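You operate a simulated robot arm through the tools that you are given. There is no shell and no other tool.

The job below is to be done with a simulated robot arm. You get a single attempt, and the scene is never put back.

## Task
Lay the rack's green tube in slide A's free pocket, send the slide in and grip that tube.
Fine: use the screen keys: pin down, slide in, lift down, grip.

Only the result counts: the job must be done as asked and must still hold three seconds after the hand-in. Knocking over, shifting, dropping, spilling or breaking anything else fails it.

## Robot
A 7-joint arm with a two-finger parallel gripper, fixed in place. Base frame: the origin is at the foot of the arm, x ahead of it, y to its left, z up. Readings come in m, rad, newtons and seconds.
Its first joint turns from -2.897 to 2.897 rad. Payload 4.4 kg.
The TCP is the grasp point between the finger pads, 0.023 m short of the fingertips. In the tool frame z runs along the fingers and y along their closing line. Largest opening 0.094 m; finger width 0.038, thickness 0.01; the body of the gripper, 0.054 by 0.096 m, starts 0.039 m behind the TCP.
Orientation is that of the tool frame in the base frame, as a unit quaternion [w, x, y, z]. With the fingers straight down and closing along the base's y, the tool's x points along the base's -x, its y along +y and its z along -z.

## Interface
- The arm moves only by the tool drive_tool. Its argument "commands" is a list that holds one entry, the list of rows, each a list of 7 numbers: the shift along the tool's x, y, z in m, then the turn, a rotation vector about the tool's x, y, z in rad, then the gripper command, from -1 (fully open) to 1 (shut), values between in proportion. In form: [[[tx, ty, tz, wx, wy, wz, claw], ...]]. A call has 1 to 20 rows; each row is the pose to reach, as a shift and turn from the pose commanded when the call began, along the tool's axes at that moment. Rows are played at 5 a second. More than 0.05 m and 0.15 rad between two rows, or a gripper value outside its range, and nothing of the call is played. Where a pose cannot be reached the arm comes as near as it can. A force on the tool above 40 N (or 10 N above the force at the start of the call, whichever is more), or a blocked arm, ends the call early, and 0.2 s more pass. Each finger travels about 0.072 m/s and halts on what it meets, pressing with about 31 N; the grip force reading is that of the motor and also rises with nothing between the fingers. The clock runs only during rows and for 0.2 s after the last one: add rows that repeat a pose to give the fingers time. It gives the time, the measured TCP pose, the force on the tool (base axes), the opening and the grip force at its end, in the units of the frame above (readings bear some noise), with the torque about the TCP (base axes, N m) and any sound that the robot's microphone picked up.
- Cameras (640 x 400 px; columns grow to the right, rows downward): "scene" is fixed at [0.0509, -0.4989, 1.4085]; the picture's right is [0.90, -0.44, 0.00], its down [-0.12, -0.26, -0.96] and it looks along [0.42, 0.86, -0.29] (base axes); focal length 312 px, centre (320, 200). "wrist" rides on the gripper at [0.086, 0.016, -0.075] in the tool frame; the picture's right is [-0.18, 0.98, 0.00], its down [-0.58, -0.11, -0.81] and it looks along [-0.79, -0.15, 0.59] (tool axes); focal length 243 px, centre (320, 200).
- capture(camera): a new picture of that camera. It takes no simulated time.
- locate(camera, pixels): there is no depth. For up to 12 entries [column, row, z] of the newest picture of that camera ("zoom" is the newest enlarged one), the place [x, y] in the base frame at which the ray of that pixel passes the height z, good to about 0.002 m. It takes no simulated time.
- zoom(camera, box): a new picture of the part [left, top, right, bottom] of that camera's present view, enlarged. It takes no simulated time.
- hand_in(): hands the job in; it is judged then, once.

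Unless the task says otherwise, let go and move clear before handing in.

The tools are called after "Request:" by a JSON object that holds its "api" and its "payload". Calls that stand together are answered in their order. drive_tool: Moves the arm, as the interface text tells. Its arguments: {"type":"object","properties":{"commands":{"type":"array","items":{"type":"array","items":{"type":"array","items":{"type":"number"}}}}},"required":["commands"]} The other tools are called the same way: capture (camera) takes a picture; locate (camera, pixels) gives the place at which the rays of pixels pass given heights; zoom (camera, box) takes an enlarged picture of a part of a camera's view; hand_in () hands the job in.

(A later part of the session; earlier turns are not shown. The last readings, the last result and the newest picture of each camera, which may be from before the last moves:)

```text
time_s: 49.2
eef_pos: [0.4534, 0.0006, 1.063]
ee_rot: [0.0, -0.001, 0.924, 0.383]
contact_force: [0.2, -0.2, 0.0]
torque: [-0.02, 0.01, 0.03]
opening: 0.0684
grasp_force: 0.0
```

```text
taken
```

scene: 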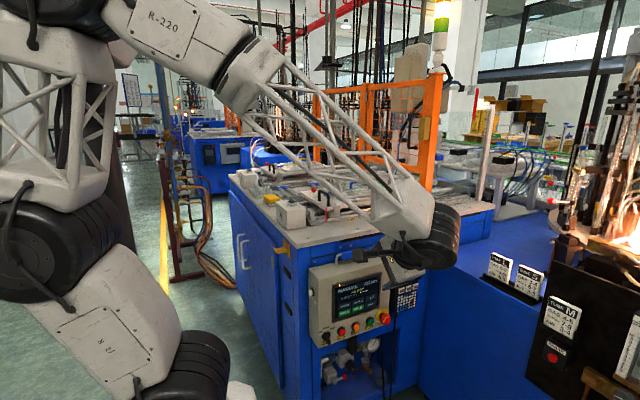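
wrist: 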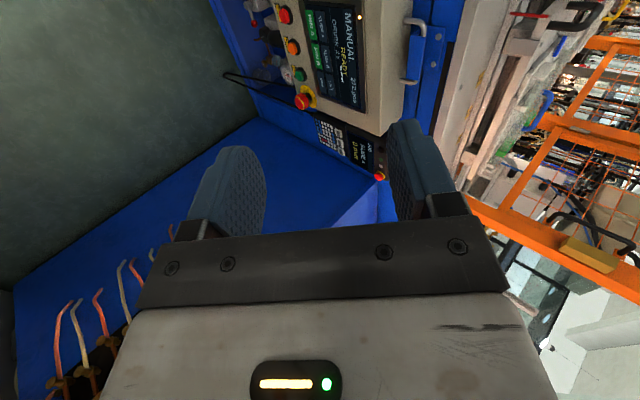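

The wrist now sees the panel, rotated 90° in the picture, at (340,60). I'll zoom in and triangulate the key positions.

Request:
{"api": "zoom", "payload": {"camera": "wrist", "box": [240, 0, 460, 138]}}

Request:
{"api": "zoom", "payload": {"camera": "scene", "box": [320, 265, 400, 325]}}

```text
2.90 times, centred on (350, 69) of wrist
```

zoom: 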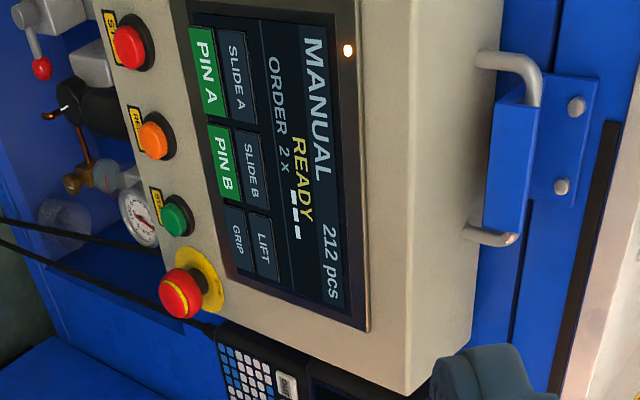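

```text
6.67 times, centred on (360, 295) of scene
```

zoom: 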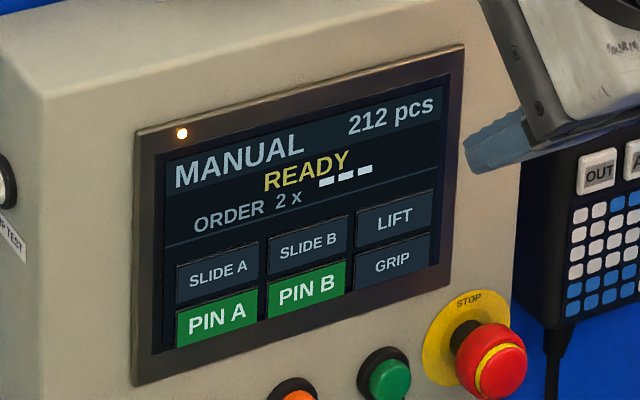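

I'll triangulate the four keys (PIN A, SLIDE A, LIFT, GRIP) from both cameras.

Request:
{"api": "locate", "payload": {"camera": "wrist", "pixels": [[311, 24.2, 0.65], [311, 24.2, 0.7], [321.4, 26.6, 0.65], [321.4, 26.6, 0.7], [330.3, 84.5, 0.65], [330.3, 84.5, 0.7], [321.4, 82.1, 0.65], [321.4, 82.1, 0.7], [316.2, 56.2, 0.65], [316.2, 56.2, 0.7]]}}

Request:
{"api": "locate", "payload": {"camera": "scene", "pixels": [[344.56, 312.7, 0.65], [344.56, 312.7, 0.7], [344.7, 306.4, 0.65], [344.7, 306.4, 0.7], [370.9, 297.85, 0.65], [370.9, 297.85, 0.7], [370.8, 304.3, 0.65], [370.8, 304.3, 0.7], [358.05, 308.5, 0.65], [358.05, 308.5, 0.7]]}}

```text
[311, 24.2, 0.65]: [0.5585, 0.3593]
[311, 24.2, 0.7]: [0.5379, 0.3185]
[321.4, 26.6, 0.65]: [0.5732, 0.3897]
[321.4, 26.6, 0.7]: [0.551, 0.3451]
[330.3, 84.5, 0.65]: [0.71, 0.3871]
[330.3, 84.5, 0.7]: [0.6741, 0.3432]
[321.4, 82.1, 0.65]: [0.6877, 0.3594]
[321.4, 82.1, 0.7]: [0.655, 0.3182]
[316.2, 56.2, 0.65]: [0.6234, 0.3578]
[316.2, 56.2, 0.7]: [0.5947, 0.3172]
```

```text
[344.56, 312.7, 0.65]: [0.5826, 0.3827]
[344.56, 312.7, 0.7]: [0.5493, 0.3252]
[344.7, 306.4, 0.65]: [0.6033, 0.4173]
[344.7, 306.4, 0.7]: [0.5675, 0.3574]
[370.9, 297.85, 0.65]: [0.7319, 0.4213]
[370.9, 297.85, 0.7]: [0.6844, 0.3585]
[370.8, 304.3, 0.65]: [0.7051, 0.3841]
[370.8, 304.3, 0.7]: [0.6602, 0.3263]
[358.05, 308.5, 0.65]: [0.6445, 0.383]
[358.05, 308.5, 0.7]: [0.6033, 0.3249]
```

The keys triangulate to about PIN A (0.528, 0.293, 0.729), SLIDE A (0.531, 0.300, 0.749), LIFT (0.645, 0.307, 0.742) and GRIP (0.640, 0.299, 0.723). The screen leans back a little. I'll point the tool at +y, close the fingers and take a closer look from (0.55, 0.10, 0.78).

Request:
{"api": "drive_tool", "payload": {"commands": [[[-0.012, -0.0162, 0.0338, -0.098, 0, 0, 0.0], [-0.024, -0.0325, 0.0676, -0.196, 0, 0, 0.4], [-0.036, -0.0487, 0.1014, -0.294, 0, 0, 0.8], [-0.048, -0.0649, 0.1352, -0.393, 0, 0, 1], [-0.06, -0.0811, 0.169, -0.491, 0, 0, 1], [-0.072, -0.0974, 0.2028, -0.589, 0, 0, 1], [-0.084, -0.1136, 0.2366, -0.687, 0, 0, 1], [-0.0966, -0.1298, 0.2704, -0.785, 0, 0, 1], [-0.0966, -0.1298, 0.2704, -0.785, 0, 0, 1]]]}}

Request:
{"api": "capture", "payload": {"camera": "wrist"}}

Request:
{"api": "capture", "payload": {"camera": "scene"}}

Request:
{"api": "zoom", "payload": {"camera": "wrist", "box": [200, 0, 420, 138]}}

```text
time_s: 51.2
eef_pos: [0.5492, 0.1024, 0.7793]
ee_rot: [-0.001, 0.0, 0.707, 0.707]
contact_force: [-0.4, -0.1, 0.5]
torque: [0.01, 0.0, -0.01]
opening: 0.0001
grasp_force: 30.6
```

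```text
taken
```

wrist: 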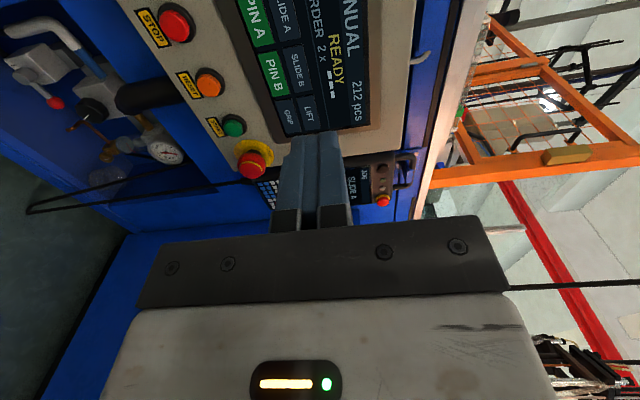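

```text
taken
```

scene: 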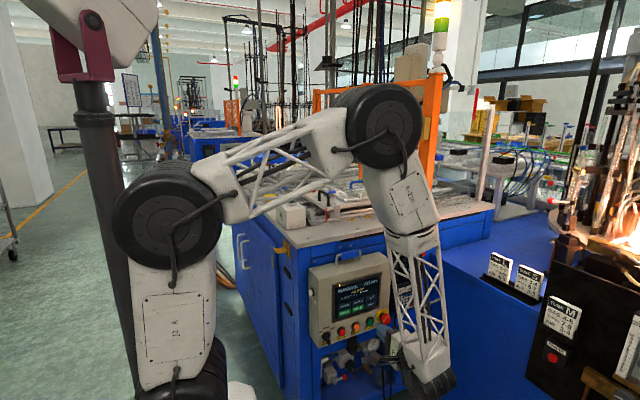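

```text
2.90 times, centred on (310, 69) of wrist
```

zoom: 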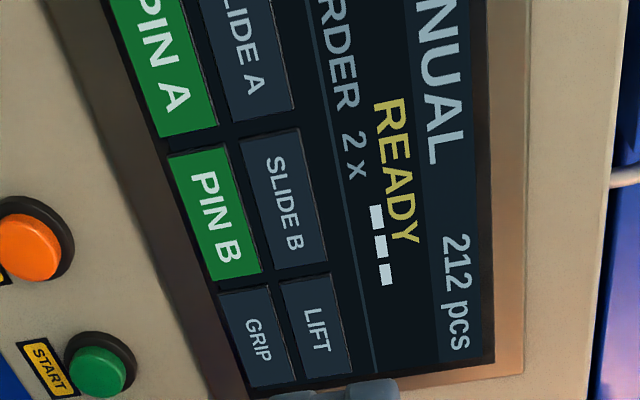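

I'll use this closer view for PIN B, SLIDE B, GRIP and LIFT to refine the screen plane.

Request:
{"api": "locate", "payload": {"camera": "wrist", "pixels": [[274.1, 73.5, 0.71], [274.1, 73.5, 0.74], [297.6, 68.7, 0.71], [297.6, 68.7, 0.74], [289.3, 116.2, 0.71], [289.3, 116.2, 0.74], [308.6, 112.1, 0.71], [308.6, 112.1, 0.74], [264, 35, 0.72], [264, 35, 0.74]]}}

Request:
{"api": "locate", "payload": {"camera": "scene", "pixels": [[358.05, 308.5, 0.71], [358.05, 308.5, 0.74], [358.2, 302.2, 0.71], [358.2, 302.2, 0.74], [370.8, 304.3, 0.71], [370.8, 304.3, 0.74], [370.9, 297.85, 0.71], [370.9, 297.85, 0.74]]}}

Request:
{"api": "zoom", "payload": {"camera": "scene", "box": [325, 270, 385, 325]}}

```text
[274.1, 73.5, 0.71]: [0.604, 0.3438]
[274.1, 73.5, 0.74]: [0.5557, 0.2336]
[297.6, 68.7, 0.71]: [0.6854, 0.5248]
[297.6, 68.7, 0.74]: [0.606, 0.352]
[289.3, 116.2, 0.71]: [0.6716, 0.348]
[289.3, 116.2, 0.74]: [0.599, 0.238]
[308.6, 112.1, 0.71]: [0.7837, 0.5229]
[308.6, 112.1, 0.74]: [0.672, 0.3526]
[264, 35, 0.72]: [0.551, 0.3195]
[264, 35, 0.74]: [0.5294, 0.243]
```

```text
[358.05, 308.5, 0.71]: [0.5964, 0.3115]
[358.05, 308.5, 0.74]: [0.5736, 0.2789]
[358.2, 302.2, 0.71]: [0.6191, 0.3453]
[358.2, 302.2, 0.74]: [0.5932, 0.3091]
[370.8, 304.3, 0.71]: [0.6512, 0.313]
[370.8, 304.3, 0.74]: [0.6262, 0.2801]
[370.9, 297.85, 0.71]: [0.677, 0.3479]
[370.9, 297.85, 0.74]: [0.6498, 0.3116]
```

```text
7.27 times, centred on (355, 298) of scene
```

zoom: 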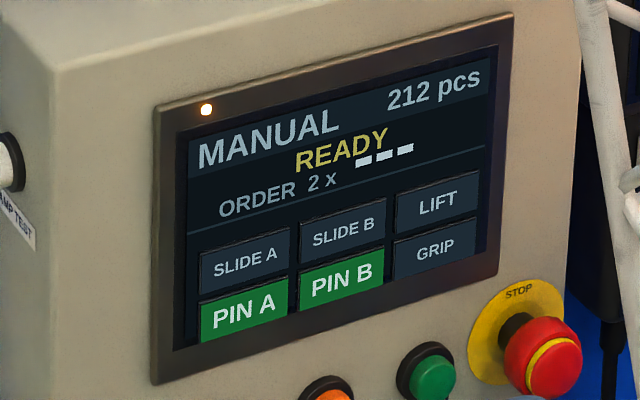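

The screen plane is at y≈0.2985. Key centres are PIN A (0.533, z 0.723), SLIDE A (0.532, 0.749), GRIP (0.640, 0.723) and LIFT (0.641, 0.749), each about 49×23 mm. I'll move the closed fingers to 12 mm in front of PIN A and check alignment.

Request:
{"api": "drive_tool", "payload": {"commands": [[[0.006, -0.02, 0.03, 0, 0, 0, 1], [0.012, -0.04, 0.065, 0, 0, 0, 1], [0.0167, -0.0563, 0.1, 0, 0, 0, 1], [0.0167, -0.0563, 0.135, 0, 0, 0, 1], [0.0167, -0.0563, 0.155, 0, 0, 0, 1], [0.0167, -0.0563, 0.161, 0, 0, 0, 1], [0.0167, -0.0563, 0.161, 0, 0, 0, 1]]]}}

Request:
{"api": "capture", "payload": {"camera": "wrist"}}

Request:
{"api": "zoom", "payload": {"camera": "wrist", "box": [200, 40, 420, 178]}}

Request:
{"api": "zoom", "payload": {"camera": "scene", "box": [300, 255, 420, 350]}}

```text
time_s: 52.8
eef_pos: [0.5319, 0.2621, 0.725]
ee_rot: [0.0, -0.001, 0.707, 0.707]
contact_force: [-0.7, 0.8, 0.6]
torque: [0.02, 0.0, 0.0]
opening: 0.0002
grasp_force: 30.5
```

```text
taken
```

wrist: 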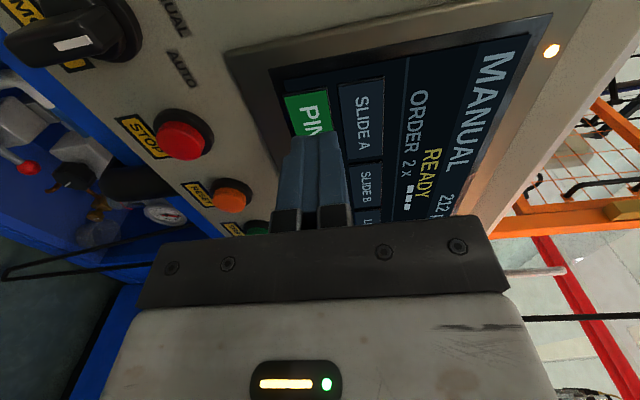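

```text
2.90 times, centred on (310, 109) of wrist
```

zoom: 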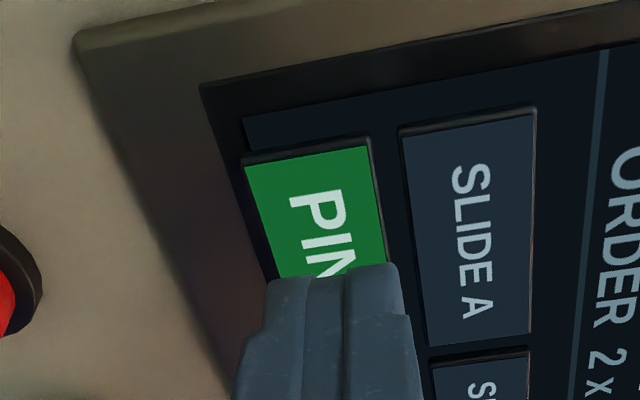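

```text
4.21 times, centred on (360, 302) of scene
```

zoom: 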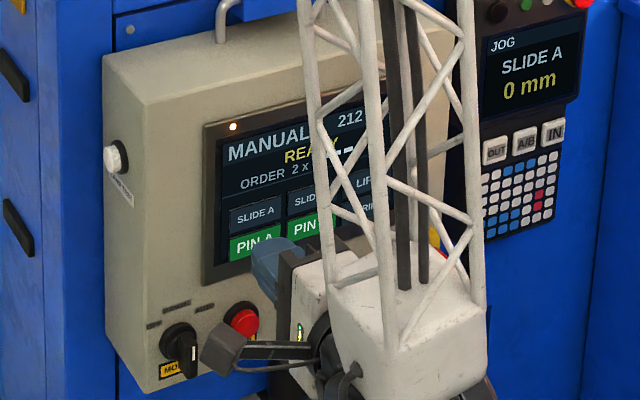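

The fingers are in front of PIN A. The projected landing point looks a few mm above the key centre, so I'll verify the key edges from this close view.

Request:
{"api": "locate", "payload": {"camera": "wrist", "pixels": [[283.4, 94.5, 0.705], [283.4, 94.5, 0.715], [326.6, 88.3, 0.73], [326.6, 88.3, 0.735], [337.9, 84.0, 0.735], [337.9, 84.0, 0.74], [384, 75, 0.755], [384, 75, 0.76], [347.6, 159, 0.735], [347.6, 159, 0.74]]}}

```text
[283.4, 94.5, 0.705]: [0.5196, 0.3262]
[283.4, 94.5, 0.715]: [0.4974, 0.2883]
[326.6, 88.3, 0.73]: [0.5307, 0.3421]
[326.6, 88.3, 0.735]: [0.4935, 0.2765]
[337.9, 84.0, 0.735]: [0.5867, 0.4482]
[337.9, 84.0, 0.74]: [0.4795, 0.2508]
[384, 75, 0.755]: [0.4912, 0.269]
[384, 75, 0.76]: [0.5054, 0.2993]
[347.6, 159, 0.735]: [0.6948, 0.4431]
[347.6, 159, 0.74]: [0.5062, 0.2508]
```

PIN A spans z 0.7123–0.7333 and SLIDE A starts at 0.7388, so I'll drop 1.5 mm to centre on PIN A. Then I'll advance 9 mm.

Request:
{"api": "drive_tool", "payload": {"commands": [[[0.001, -0.0015, 0.003, 0, 0, 0, 1], [0.001, -0.0015, 0.006, 0, 0, 0, 1], [0.001, -0.0015, 0.009, 0, 0, 0, 1], [0.001, -0.0015, 0.009, 0, 0, 0, 1]]]}}

Request:
{"api": "zoom", "payload": {"camera": "wrist", "box": [200, 40, 420, 178]}}

```text
time_s: 53.8
eef_pos: [0.5313, 0.2714, 0.7236]
ee_rot: [0.0, -0.001, 0.707, 0.707]
contact_force: [1.0, -0.2, -0.5]
torque: [-0.01, 0.01, 0.02]
opening: 0.0001
grasp_force: 31.3
```

```text
2.90 times, centred on (310, 109) of wrist
```

zoom: 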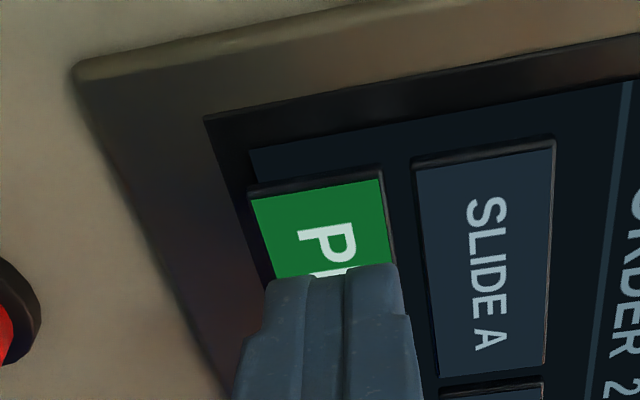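

The fingers are centred over PIN A with no contact yet. I'll advance in 1 mm steps.

Request:
{"api": "drive_tool", "payload": {"commands": [[[0, 0, 0.001, 0, 0, 0, 1], [0, 0, 0.002, 0, 0, 0, 1], [0, 0, 0.003, 0, 0, 0, 1]]]}}

Request:
{"api": "zoom", "payload": {"camera": "wrist", "box": [200, 40, 420, 178]}}

```text
time_s: 54.6
eef_pos: [0.5319, 0.2744, 0.723]
ee_rot: [0.001, 0.0, 0.707, 0.707]
contact_force: [0.2, 0.5, -0.2]
torque: [-0.01, -0.01, 0.01]
opening: 0.0
grasp_force: 30.8
```

```text
2.90 times, centred on (310, 109) of wrist
```

zoom: 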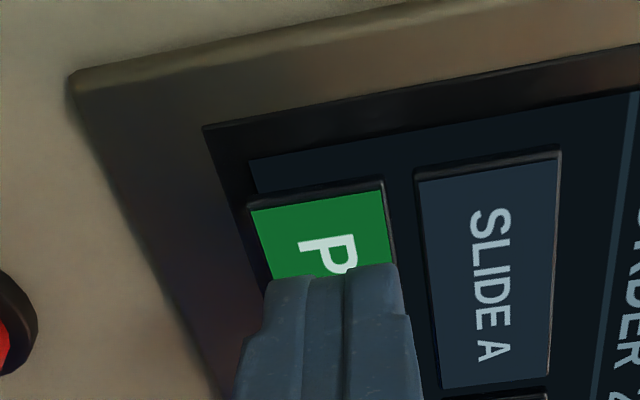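

Request:
{"api": "drive_tool", "payload": {"commands": [[[0, 0, 0.001, 0, 0, 0, 1], [0, 0, 0.002, 0, 0, 0, 1]]]}}

Request:
{"api": "zoom", "payload": {"camera": "scene", "box": [300, 255, 420, 350]}}

```text
time_s: 55.2
eef_pos: [0.5316, 0.2772, 0.7232]
ee_rot: [0.001, -0.001, 0.707, 0.707]
contact_force: [0.7, 0.2, 0.8]
torque: [0.01, 0.03, 0.01]
opening: 0.0
grasp_force: 30.9
```

```text
4.21 times, centred on (360, 302) of scene
```

zoom: 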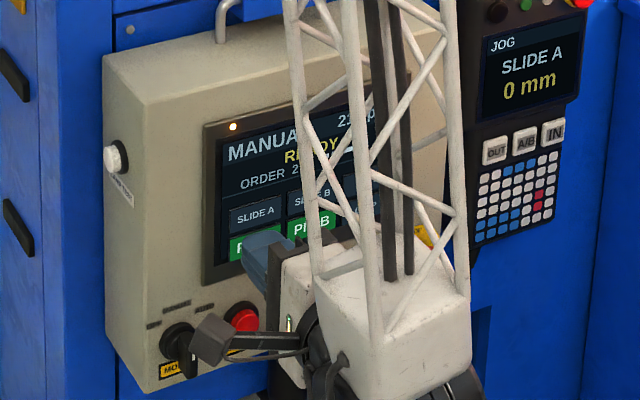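

There is still no contact with the tip near y=0.300. I'll continue.

Request:
{"api": "drive_tool", "payload": {"commands": [[[0, 0, 0.001, 0, 0, 0, 1], [0, 0, 0.002, 0, 0, 0, 1]]]}}

Request:
{"api": "zoom", "payload": {"camera": "wrist", "box": [200, 40, 420, 178]}}

```text
time_s: 55.8
eef_pos: [0.531, 0.2789, 0.7228]
ee_rot: [0.0, 0.0, 0.707, 0.707]
contact_force: [-0.5, -1.8, 0.2]
torque: [0.01, -0.01, -0.01]
opening: 0.0
grasp_force: 31.4
heard: click
```

```text
2.90 times, centred on (310, 109) of wrist
```

zoom: 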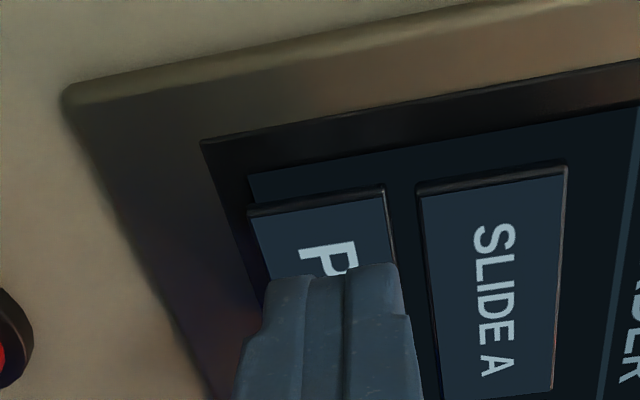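

I heard a click and PIN A went dark. I'll back off 20 mm and check the screen and the slide.

Request:
{"api": "drive_tool", "payload": {"commands": [[[0, 0, -0.006, 0, 0, 0, 1], [0, 0, -0.014, 0, 0, 0, 1], [0, 0, -0.022, 0, 0, 0, 1], [0, 0, -0.022, 0, 0, 0, 1]]]}}

Request:
{"api": "capture", "payload": {"camera": "wrist"}}

Request:
{"api": "zoom", "payload": {"camera": "wrist", "box": [200, 0, 480, 175]}}

Request:
{"api": "zoom", "payload": {"camera": "scene", "box": [255, 165, 415, 265]}}

Request:
{"api": "zoom", "payload": {"camera": "scene", "box": [300, 255, 420, 350]}}

```text
time_s: 56.8
eef_pos: [0.5316, 0.2567, 0.7233]
ee_rot: [0.001, 0.0, 0.707, 0.707]
contact_force: [-0.7, -0.3, 0.5]
torque: [0.02, -0.03, 0.0]
opening: 0.0002
grasp_force: 31.3
```

```text
taken
```

wrist: 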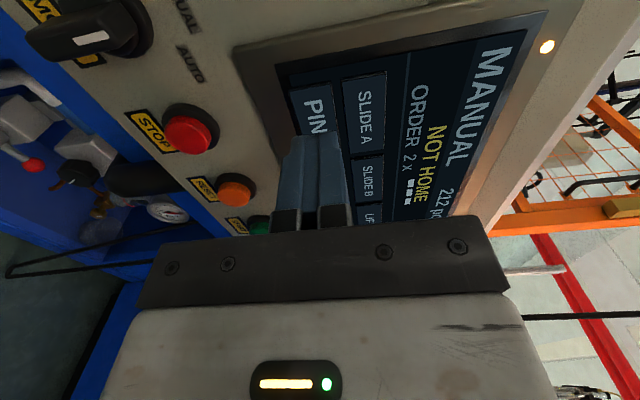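

```text
2.29 times, centred on (340, 88) of wrist
```

zoom: 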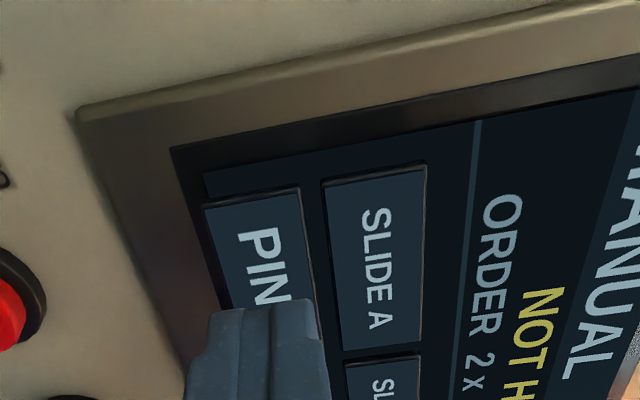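

```text
4.00 times, centred on (335, 215) of scene
```

zoom: 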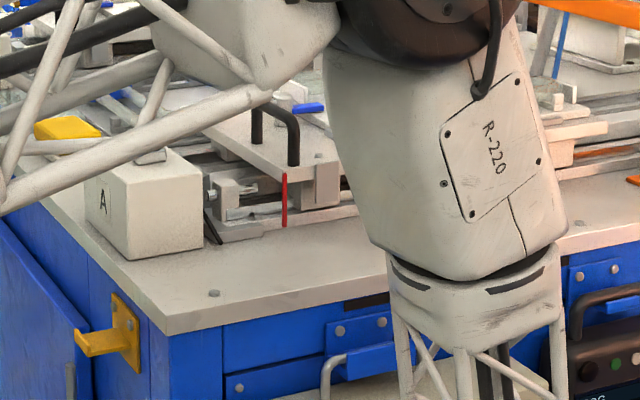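

```text
4.21 times, centred on (360, 302) of scene
```

zoom: 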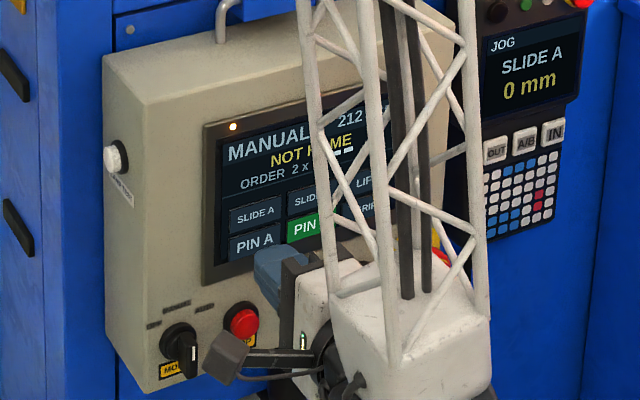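

PIN A is now dark and the status reads NOT HOME, so the pin is down. Next is SLIDE A: I'll move up 26.5 mm, confirm alignment, then press.

Request:
{"api": "drive_tool", "payload": {"commands": [[[0, 0.01, 0, 0, 0, 0, 1], [0, 0.02, 0, 0, 0, 0, 1], [0, 0.0265, 0, 0, 0, 0, 1], [0, 0.0265, 0.008, 0, 0, 0, 1], [0, 0.0265, 0.015, 0, 0, 0, 1], [0, 0.0265, 0.015, 0, 0, 0, 1]]]}}

Request:
{"api": "zoom", "payload": {"camera": "wrist", "box": [200, 40, 420, 178]}}

```text
time_s: 58.2
eef_pos: [0.5304, 0.273, 0.7474]
ee_rot: [0.0, 0.0, 0.707, 0.707]
contact_force: [-0.3, 0.3, -0.8]
torque: [0.0, -0.06, -0.01]
opening: 0.0004
grasp_force: 30.9
```

```text
2.90 times, centred on (310, 109) of wrist
```

zoom: 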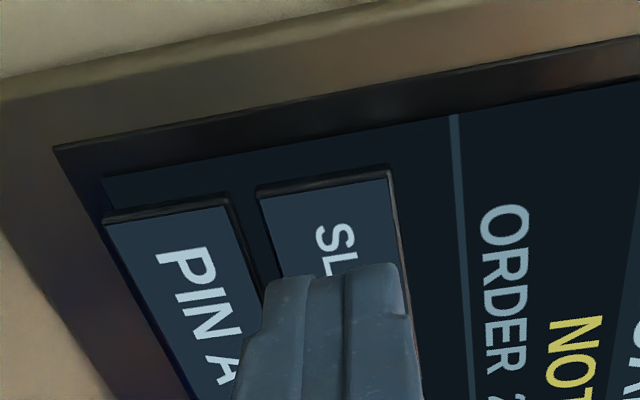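

The fingers are aligned over SLIDE A. I'll press in small steps.

Request:
{"api": "drive_tool", "payload": {"commands": [[[0, 0, 0.002, 0, 0, 0, 1], [0, 0, 0.004, 0, 0, 0, 1], [0, 0, 0.005, 0, 0, 0, 1], [0, 0, 0.006, 0, 0, 0, 1]]]}}

Request:
{"api": "zoom", "payload": {"camera": "wrist", "box": [200, 40, 420, 178]}}

```text
time_s: 59.2
eef_pos: [0.5312, 0.2776, 0.7498]
ee_rot: [0.0, -0.001, 0.707, 0.707]
contact_force: [-0.4, -0.9, 0.8]
torque: [0.0, 0.0, 0.0]
opening: 0.0
grasp_force: 30.7
```

```text
2.90 times, centred on (310, 109) of wrist
```

zoom: 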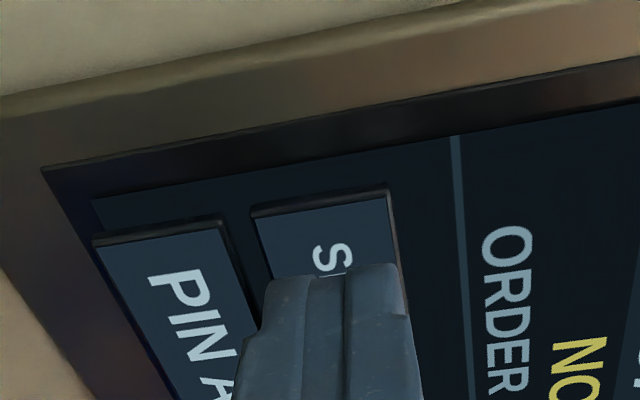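

Request:
{"api": "drive_tool", "payload": {"commands": [[[0, 0, 0.001, 0, 0, 0, 1], [0, 0, 0.0015, 0, 0, 0, 1]]]}}

Request:
{"api": "zoom", "payload": {"camera": "wrist", "box": [200, 40, 420, 178]}}

```text
time_s: 59.8
eef_pos: [0.5311, 0.2791, 0.7486]
ee_rot: [0.0, 0.0, 0.707, 0.707]
contact_force: [0.3, -1.0, -0.6]
torque: [-0.02, -0.02, -0.02]
opening: 0.0001
grasp_force: 30.8
heard: click
```

```text
2.90 times, centred on (310, 109) of wrist
```

zoom: 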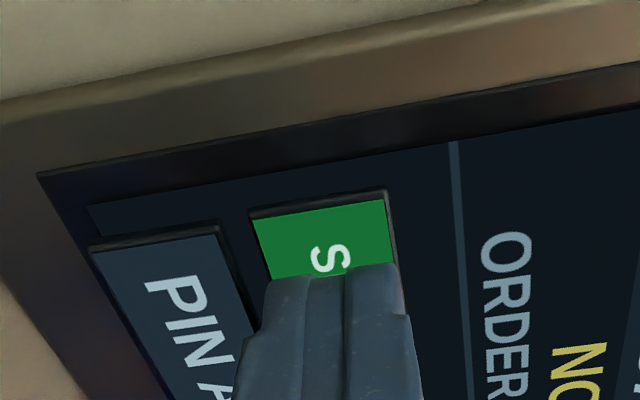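

There was a click and SLIDE A turned green. I'll back off and watch the slide.

Request:
{"api": "drive_tool", "payload": {"commands": [[[0, 0, -0.006, 0, 0, 0, 1], [0, 0, -0.014, 0, 0, 0, 1], [0, 0, -0.024, 0, 0, 0, 1], [0, 0, -0.04, 0, 0, 0, 1], [0, 0, -0.04, 0, 0, 0, 1], [0, 0, -0.04, 0, 0, 0, 1]]]}}

Request:
{"api": "capture", "payload": {"camera": "wrist"}}

Request:
{"api": "capture", "payload": {"camera": "scene"}}

Request:
{"api": "zoom", "payload": {"camera": "scene", "box": [255, 145, 495, 295]}}

```text
time_s: 61.2
eef_pos: [0.5323, 0.2384, 0.7484]
ee_rot: [-0.001, 0.0, 0.708, 0.706]
contact_force: [0.8, 0.5, 0.0]
torque: [-0.02, 0.01, 0.0]
opening: 0.0
grasp_force: 31.2
```

```text
taken
```

wrist: 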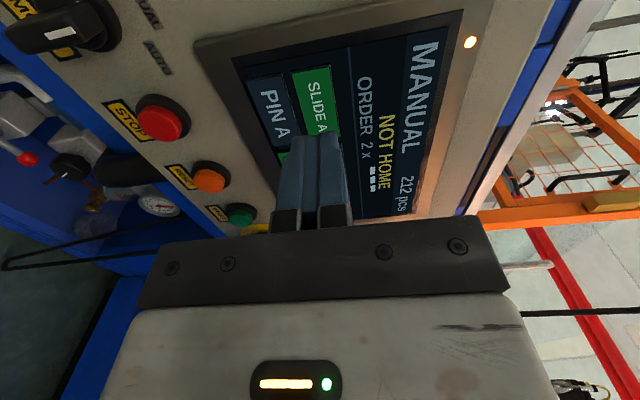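

```text
taken
```

scene: 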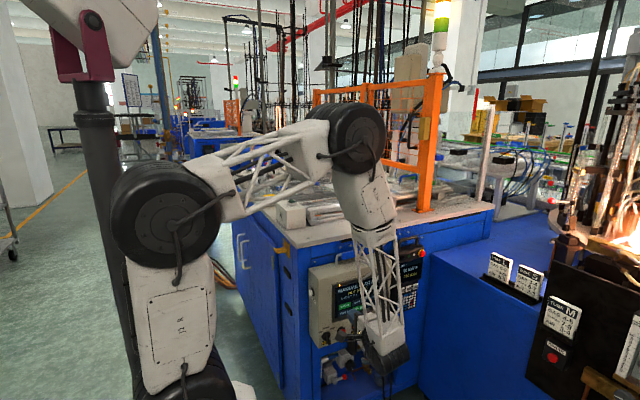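

```text
2.67 times, centred on (375, 220) of scene
```

zoom: 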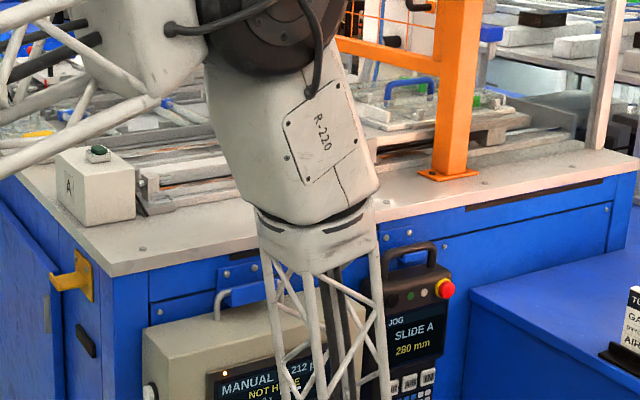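

Slide A has moved in (the pendant shows 280 mm). I'll check that it has stopped and that both tubes are still seated.

Request:
{"api": "drive_tool", "payload": {"commands": [[[0, 0, 0, 0, 0, 0, 1], [0, 0, 0, 0, 0, 0, 1], [0, 0, 0, 0, 0, 0, 1], [0, 0, 0, 0, 0, 0, 1], [0, 0, 0, 0, 0, 0, 1]]]}}

Request:
{"api": "zoom", "payload": {"camera": "scene", "box": [375, 160, 465, 216]}}

Request:
{"api": "zoom", "payload": {"camera": "scene", "box": [385, 235, 435, 320]}}

Request:
{"api": "zoom", "payload": {"camera": "wrist", "box": [200, 30, 480, 205]}}

Request:
{"api": "zoom", "payload": {"camera": "scene", "box": [370, 80, 490, 215]}}

```text
time_s: 62.4
eef_pos: [0.5322, 0.238, 0.7497]
ee_rot: [0.0, 0.001, 0.707, 0.707]
contact_force: [0.2, -0.4, -0.3]
torque: [0.02, 0.01, 0.03]
opening: 0.0001
grasp_force: 31.3
```

```text
7.11 times, centred on (420, 188) of scene
```

zoom: 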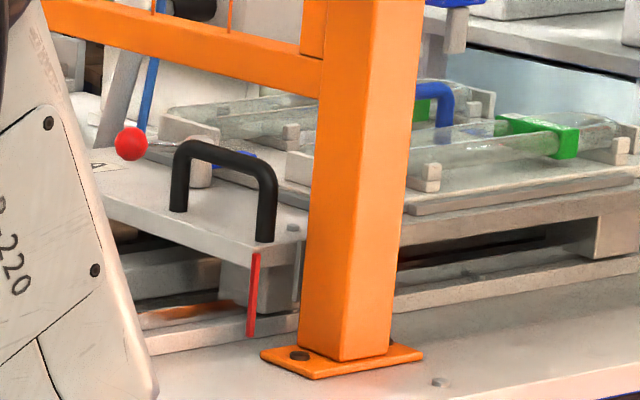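

```text
4.71 times, centred on (410, 278) of scene
```

zoom: 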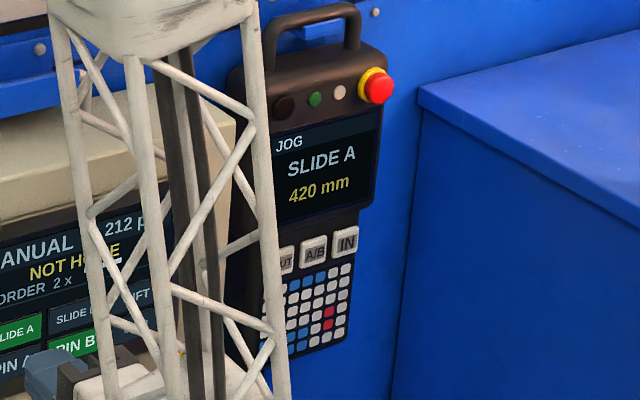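

```text
2.29 times, centred on (340, 118) of wrist
```

zoom: 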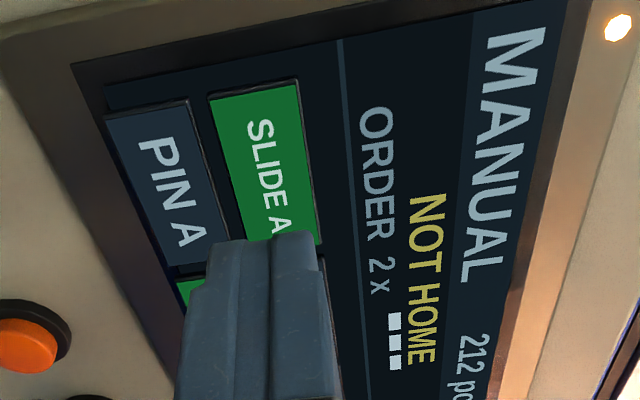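

```text
2.96 times, centred on (430, 148) of scene
```

zoom: 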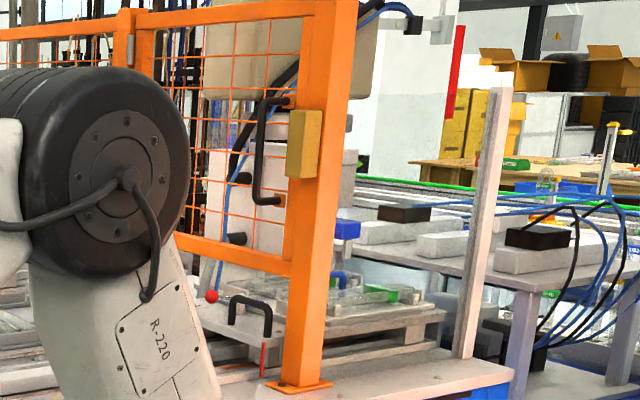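

The pendant shows 420 mm and both tubes ride on the pallet. I'll wait a little longer to make sure the slide has stopped.

Request:
{"api": "drive_tool", "payload": {"commands": [[[0, 0, 0, 0, 0, 0, 1], [0, 0, 0, 0, 0, 0, 1], [0, 0, 0, 0, 0, 0, 1], [0, 0, 0, 0, 0, 0, 1], [0, 0, 0, 0, 0, 0, 1], [0, 0, 0, 0, 0, 0, 1], [0, 0, 0, 0, 0, 0, 1], [0, 0, 0, 0, 0, 0, 1]]]}}

Request:
{"api": "zoom", "payload": {"camera": "scene", "box": [395, 150, 475, 206]}}

Request:
{"api": "zoom", "payload": {"camera": "scene", "box": [385, 235, 435, 320]}}

Request:
{"api": "capture", "payload": {"camera": "scene"}}

```text
time_s: 64.2
eef_pos: [0.5316, 0.238, 0.7496]
ee_rot: [0.0, 0.001, 0.707, 0.707]
contact_force: [-0.6, -0.3, -0.2]
torque: [-0.01, 0.03, -0.04]
opening: 0.0002
grasp_force: 31.6
```

```text
7.14 times, centred on (435, 178) of scene
```

zoom: 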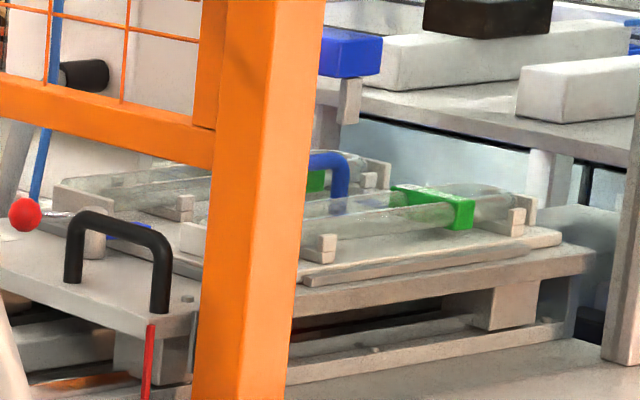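

```text
4.71 times, centred on (410, 278) of scene
```

zoom: 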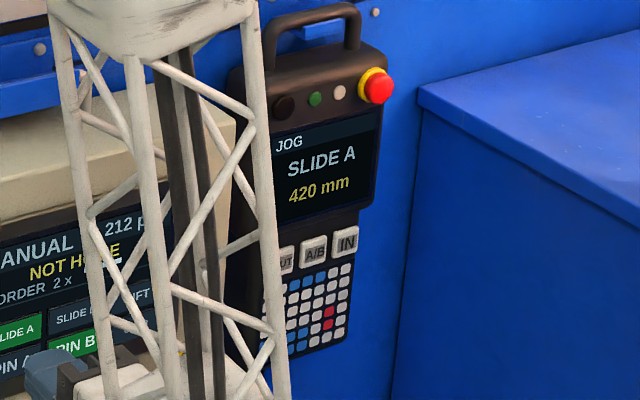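

```text
taken
```

scene: 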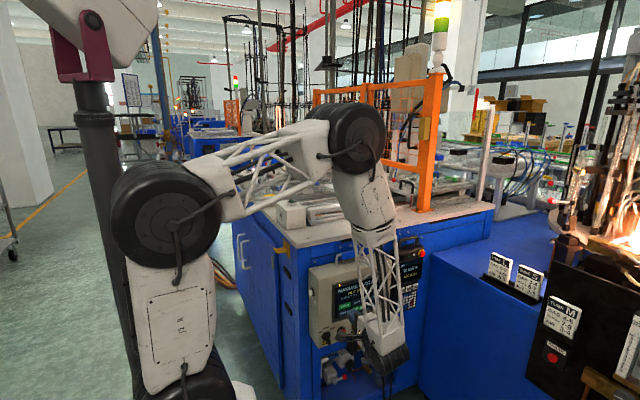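

The slide has stopped at 420 mm with both tubes in place. Next I'll move in front of LIFT at x≈0.641, z≈0.749 and check alignment.

Request:
{"api": "drive_tool", "payload": {"commands": [[[-0.03, 0, 0, 0, 0, 0, 1], [-0.06, 0, 0, 0, 0, 0, 1], [-0.09, 0, 0, 0, 0, 0, 1], [-0.1095, 0, 0, 0, 0, 0, 1], [-0.1095, 0, 0.012, 0, 0, 0, 1], [-0.1095, 0, 0.024, 0, 0, 0, 1], [-0.1095, 0, 0.024, 0, 0, 0, 1]]]}}

Request:
{"api": "capture", "payload": {"camera": "wrist"}}

Request:
{"api": "zoom", "payload": {"camera": "wrist", "box": [200, 40, 420, 178]}}

```text
time_s: 65.8
eef_pos: [0.6404, 0.263, 0.7488]
ee_rot: [0.0, 0.001, 0.707, 0.707]
contact_force: [0.2, -0.2, -1.2]
torque: [0.0, 0.03, -0.01]
opening: 0.0
grasp_force: 31.0
```

```text
taken
```

wrist: 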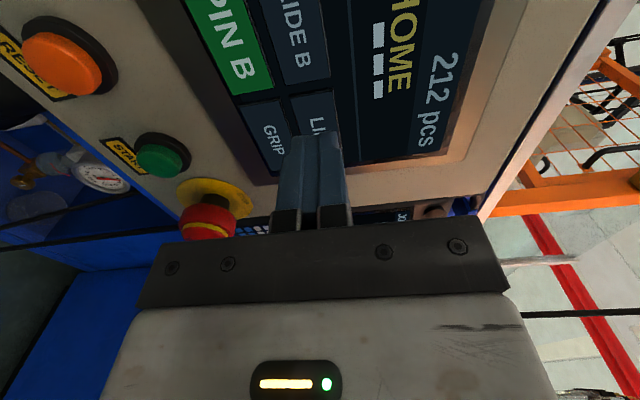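

```text
2.90 times, centred on (310, 109) of wrist
```

zoom: 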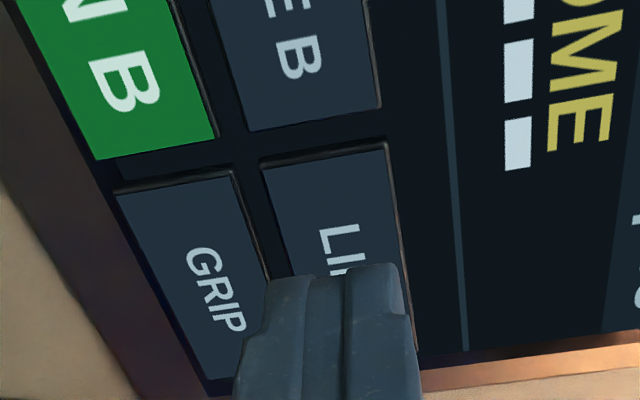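

The fingers are centred on LIFT and clear of the stop button. I'll press in small steps.

Request:
{"api": "drive_tool", "payload": {"commands": [[[0, 0, 0.006, 0, 0, 0, 1], [0, 0, 0.012, 0, 0, 0, 1], [0, 0, 0.014, 0, 0, 0, 1], [0, 0, 0.015, 0, 0, 0, 1]]]}}

Request:
{"api": "zoom", "payload": {"camera": "wrist", "box": [200, 40, 420, 178]}}

```text
time_s: 66.8
eef_pos: [0.6411, 0.2773, 0.7495]
ee_rot: [0.0, 0.0, 0.707, 0.707]
contact_force: [0.0, -1.5, -0.7]
torque: [0.01, -0.02, -0.02]
opening: 0.0
grasp_force: 31.0
```

```text
2.90 times, centred on (310, 109) of wrist
```

zoom: 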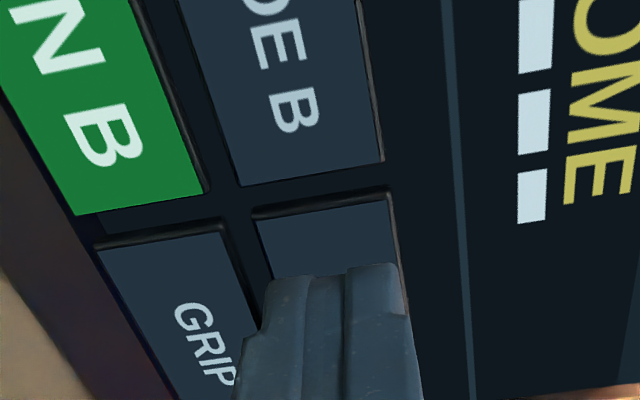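

Request:
{"api": "drive_tool", "payload": {"commands": [[[0, 0, 0.001, 0, 0, 0, 1]]]}}

Request:
{"api": "zoom", "payload": {"camera": "wrist", "box": [200, 40, 420, 178]}}

```text
time_s: 67.2
eef_pos: [0.6403, 0.2792, 0.7487]
ee_rot: [0.0, 0.0, 0.707, 0.707]
contact_force: [1.5, -0.3, -0.3]
torque: [-0.01, 0.01, -0.05]
opening: 0.0
grasp_force: 30.9
heard: click
```

```text
2.90 times, centred on (310, 109) of wrist
```

zoom: 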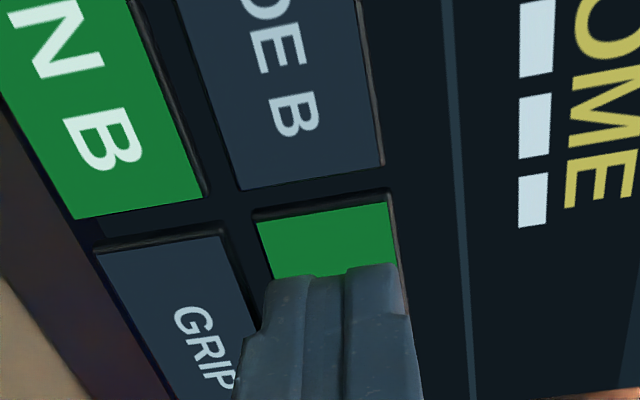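

LIFT clicked and turned green. I'll back off and watch the lift come down.

Request:
{"api": "drive_tool", "payload": {"commands": [[[0, 0, -0.006, 0, 0, 0, 1], [0, 0, -0.014, 0, 0, 0, 1], [0, 0, -0.022, 0, 0, 0, 1], [0, 0, -0.022, 0, 0, 0, 1], [0, 0, -0.022, 0, 0, 0, 1], [0, 0, -0.022, 0, 0, 0, 1], [0, 0, -0.022, 0, 0, 0, 1], [0, 0, -0.022, 0, 0, 0, 1], [0, 0, -0.022, 0, 0, 0, 1], [0, 0, -0.022, 0, 0, 0, 1], [0, 0, -0.022, 0, 0, 0, 1], [0, 0, -0.022, 0, 0, 0, 1], [0, 0, -0.022, 0, 0, 0, 1], [0, 0, -0.022, 0, 0, 0, 1], [0, 0, -0.022, 0, 0, 0, 1]]]}}

Request:
{"api": "zoom", "payload": {"camera": "scene", "box": [395, 140, 475, 206]}}

Request:
{"api": "zoom", "payload": {"camera": "wrist", "box": [150, 0, 470, 200]}}

Request:
{"api": "zoom", "payload": {"camera": "scene", "box": [300, 240, 440, 350]}}

```text
time_s: 70.4
eef_pos: [0.6407, 0.2572, 0.7498]
ee_rot: [0.0, -0.001, 0.707, 0.707]
contact_force: [-0.5, -0.8, 0.4]
torque: [-0.01, -0.01, 0.01]
opening: 0.0003
grasp_force: 31.1
```

```text
6.06 times, centred on (435, 173) of scene
```

zoom: 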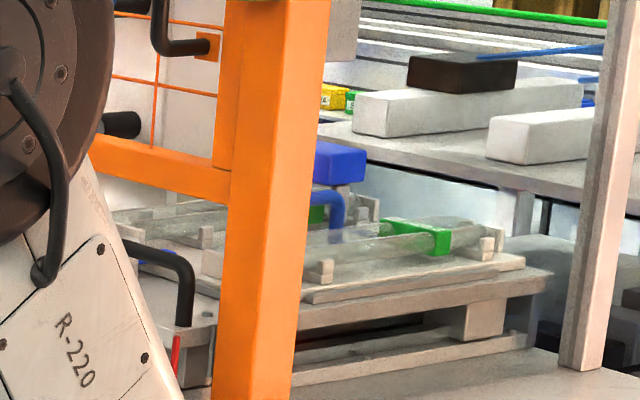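

```text
2.00 times, centred on (310, 100) of wrist
```

zoom: 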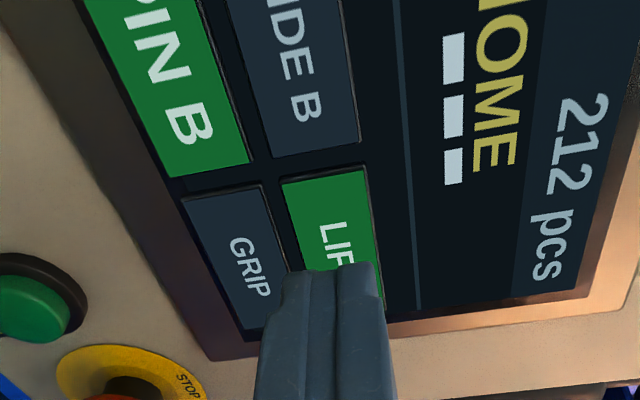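

```text
3.64 times, centred on (370, 295) of scene
```

zoom: 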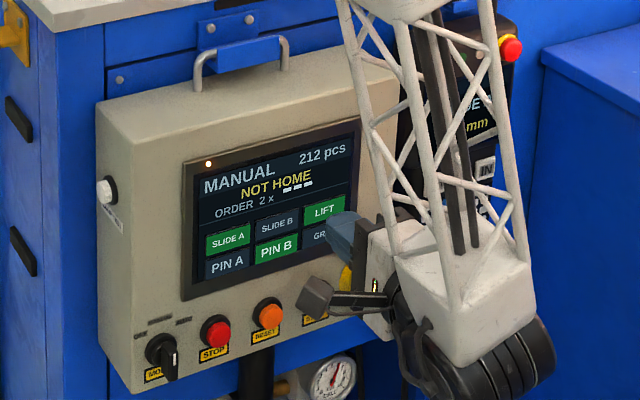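

The lift head (blue block) has come down over the far tube and LIFT is green. Now GRIP: I'll move down 26.5 mm and check alignment.

Request:
{"api": "drive_tool", "payload": {"commands": [[[0, -0.01, 0, 0, 0, 0, 1], [0, -0.02, 0, 0, 0, 0, 1], [0.001, -0.0265, 0, 0, 0, 0, 1], [0.001, -0.0265, 0.008, 0, 0, 0, 1], [0.001, -0.0265, 0.014, 0, 0, 0, 1], [0.001, -0.0265, 0.014, 0, 0, 0, 1]]]}}

Request:
{"api": "zoom", "payload": {"camera": "wrist", "box": [200, 40, 420, 178]}}

Request:
{"api": "capture", "payload": {"camera": "wrist"}}

```text
time_s: 71.8
eef_pos: [0.6408, 0.2702, 0.7237]
ee_rot: [0.001, 0.0, 0.707, 0.707]
contact_force: [0.3, 0.5, -1.3]
torque: [0.02, -0.01, 0.03]
opening: 0.0
grasp_force: 31.2
```

```text
2.90 times, centred on (310, 109) of wrist
```

zoom: 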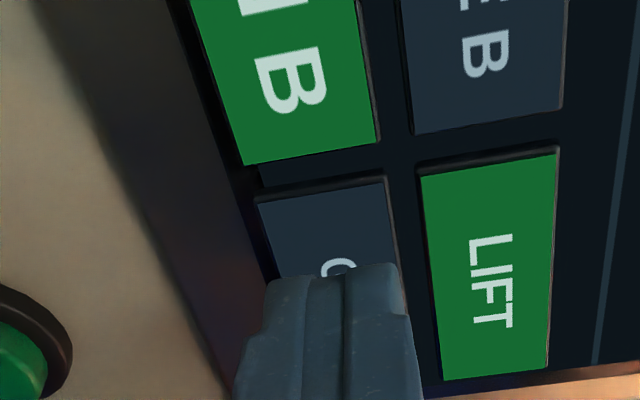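

```text
taken
```

wrist: 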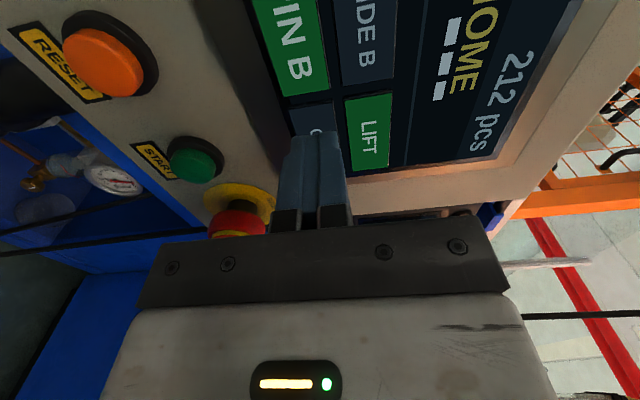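

The fingers are centred on GRIP, and the hand stays about 3 cm short of the stop button's depth. I'll press in small steps.

Request:
{"api": "drive_tool", "payload": {"commands": [[[0, 0, 0.003, 0, 0, 0, 1], [0, 0, 0.005, 0, 0, 0, 1], [0, 0, 0.006, 0, 0, 0, 1], [0, 0, 0.007, 0, 0, 0, 1]]]}}

Request:
{"api": "zoom", "payload": {"camera": "wrist", "box": [200, 40, 420, 178]}}

```text
time_s: 72.8
eef_pos: [0.6401, 0.2789, 0.7222]
ee_rot: [0.001, 0.0, 0.708, 0.707]
contact_force: [0.3, -0.5, -0.6]
torque: [-0.02, 0.04, 0.01]
opening: 0.0
grasp_force: 31.3
```

```text
2.90 times, centred on (310, 109) of wrist
```

zoom: 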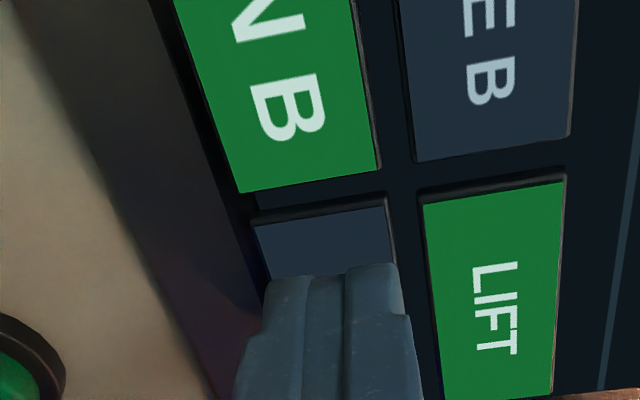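

Request:
{"api": "drive_tool", "payload": {"commands": [[[0, 0, 0.001, 0, 0, 0, 1]]]}}

Request:
{"api": "zoom", "payload": {"camera": "wrist", "box": [200, 40, 420, 178]}}

```text
time_s: 73.2
eef_pos: [0.6401, 0.2777, 0.7213]
ee_rot: [0.001, 0.0, 0.707, 0.707]
contact_force: [-1.3, -1.3, 0.3]
torque: [0.0, 0.0, 0.03]
opening: 0.0001
grasp_force: 30.9
heard: click
```

```text
2.90 times, centred on (310, 109) of wrist
```

zoom: 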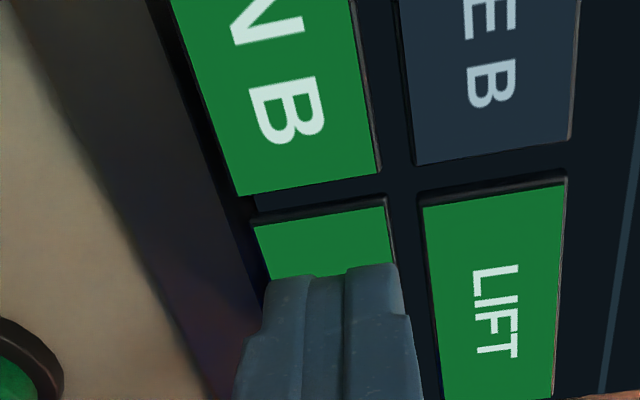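

GRIP clicked and turned green. I'll back off well clear and check the machine.

Request:
{"api": "drive_tool", "payload": {"commands": [[[0, 0, -0.006, 0, 0, 0, 1], [0, 0, -0.014, 0, 0, 0, 1], [0, 0, -0.03, 0, 0, 0, 1], [0, 0, -0.06, 0, 0, 0, 1], [0, 0, -0.1, 0, 0, 0, 1], [0, 0, -0.14, 0, 0, 0, 1], [0, 0, -0.16, 0, 0, 0, 1], [0, 0, -0.16, 0, 0, 0, 1], [0, 0, -0.16, 0, 0, 0, 1], [0, 0, -0.16, 0, 0, 0, 1]]]}}

Request:
{"api": "capture", "payload": {"camera": "scene"}}

Request:
{"api": "zoom", "payload": {"camera": "scene", "box": [395, 140, 475, 206]}}

Request:
{"api": "zoom", "payload": {"camera": "scene", "box": [300, 240, 440, 350]}}

Request:
{"api": "capture", "payload": {"camera": "wrist"}}

```text
time_s: 75.4
eef_pos: [0.6407, 0.1165, 0.7216]
ee_rot: [0.0, -0.001, 0.707, 0.707]
contact_force: [-0.4, 0.0, -0.2]
torque: [0.02, -0.03, -0.03]
opening: 0.0001
grasp_force: 31.2
```

```text
taken
```

scene: 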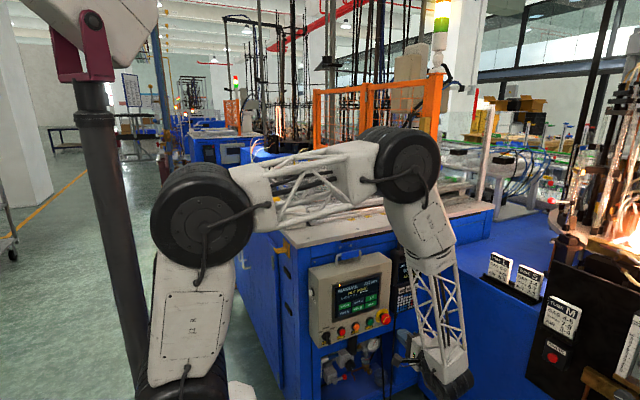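

```text
6.06 times, centred on (435, 173) of scene
```

zoom: 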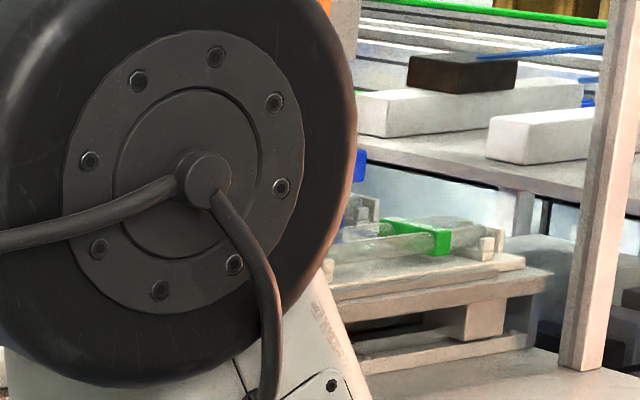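

```text
3.64 times, centred on (370, 295) of scene
```

zoom: 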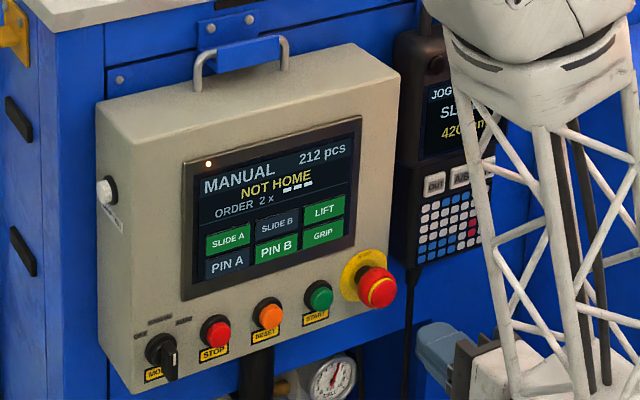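

```text
taken
```

wrist: 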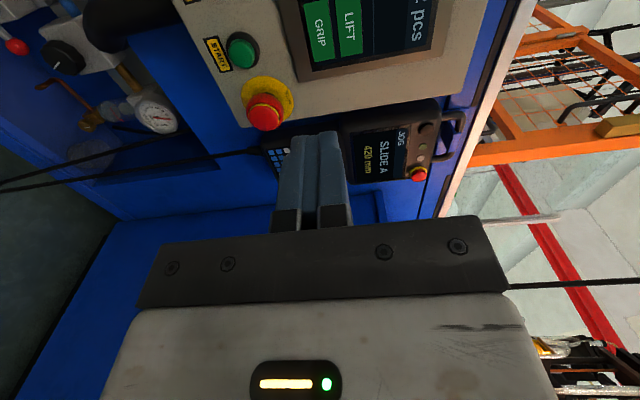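

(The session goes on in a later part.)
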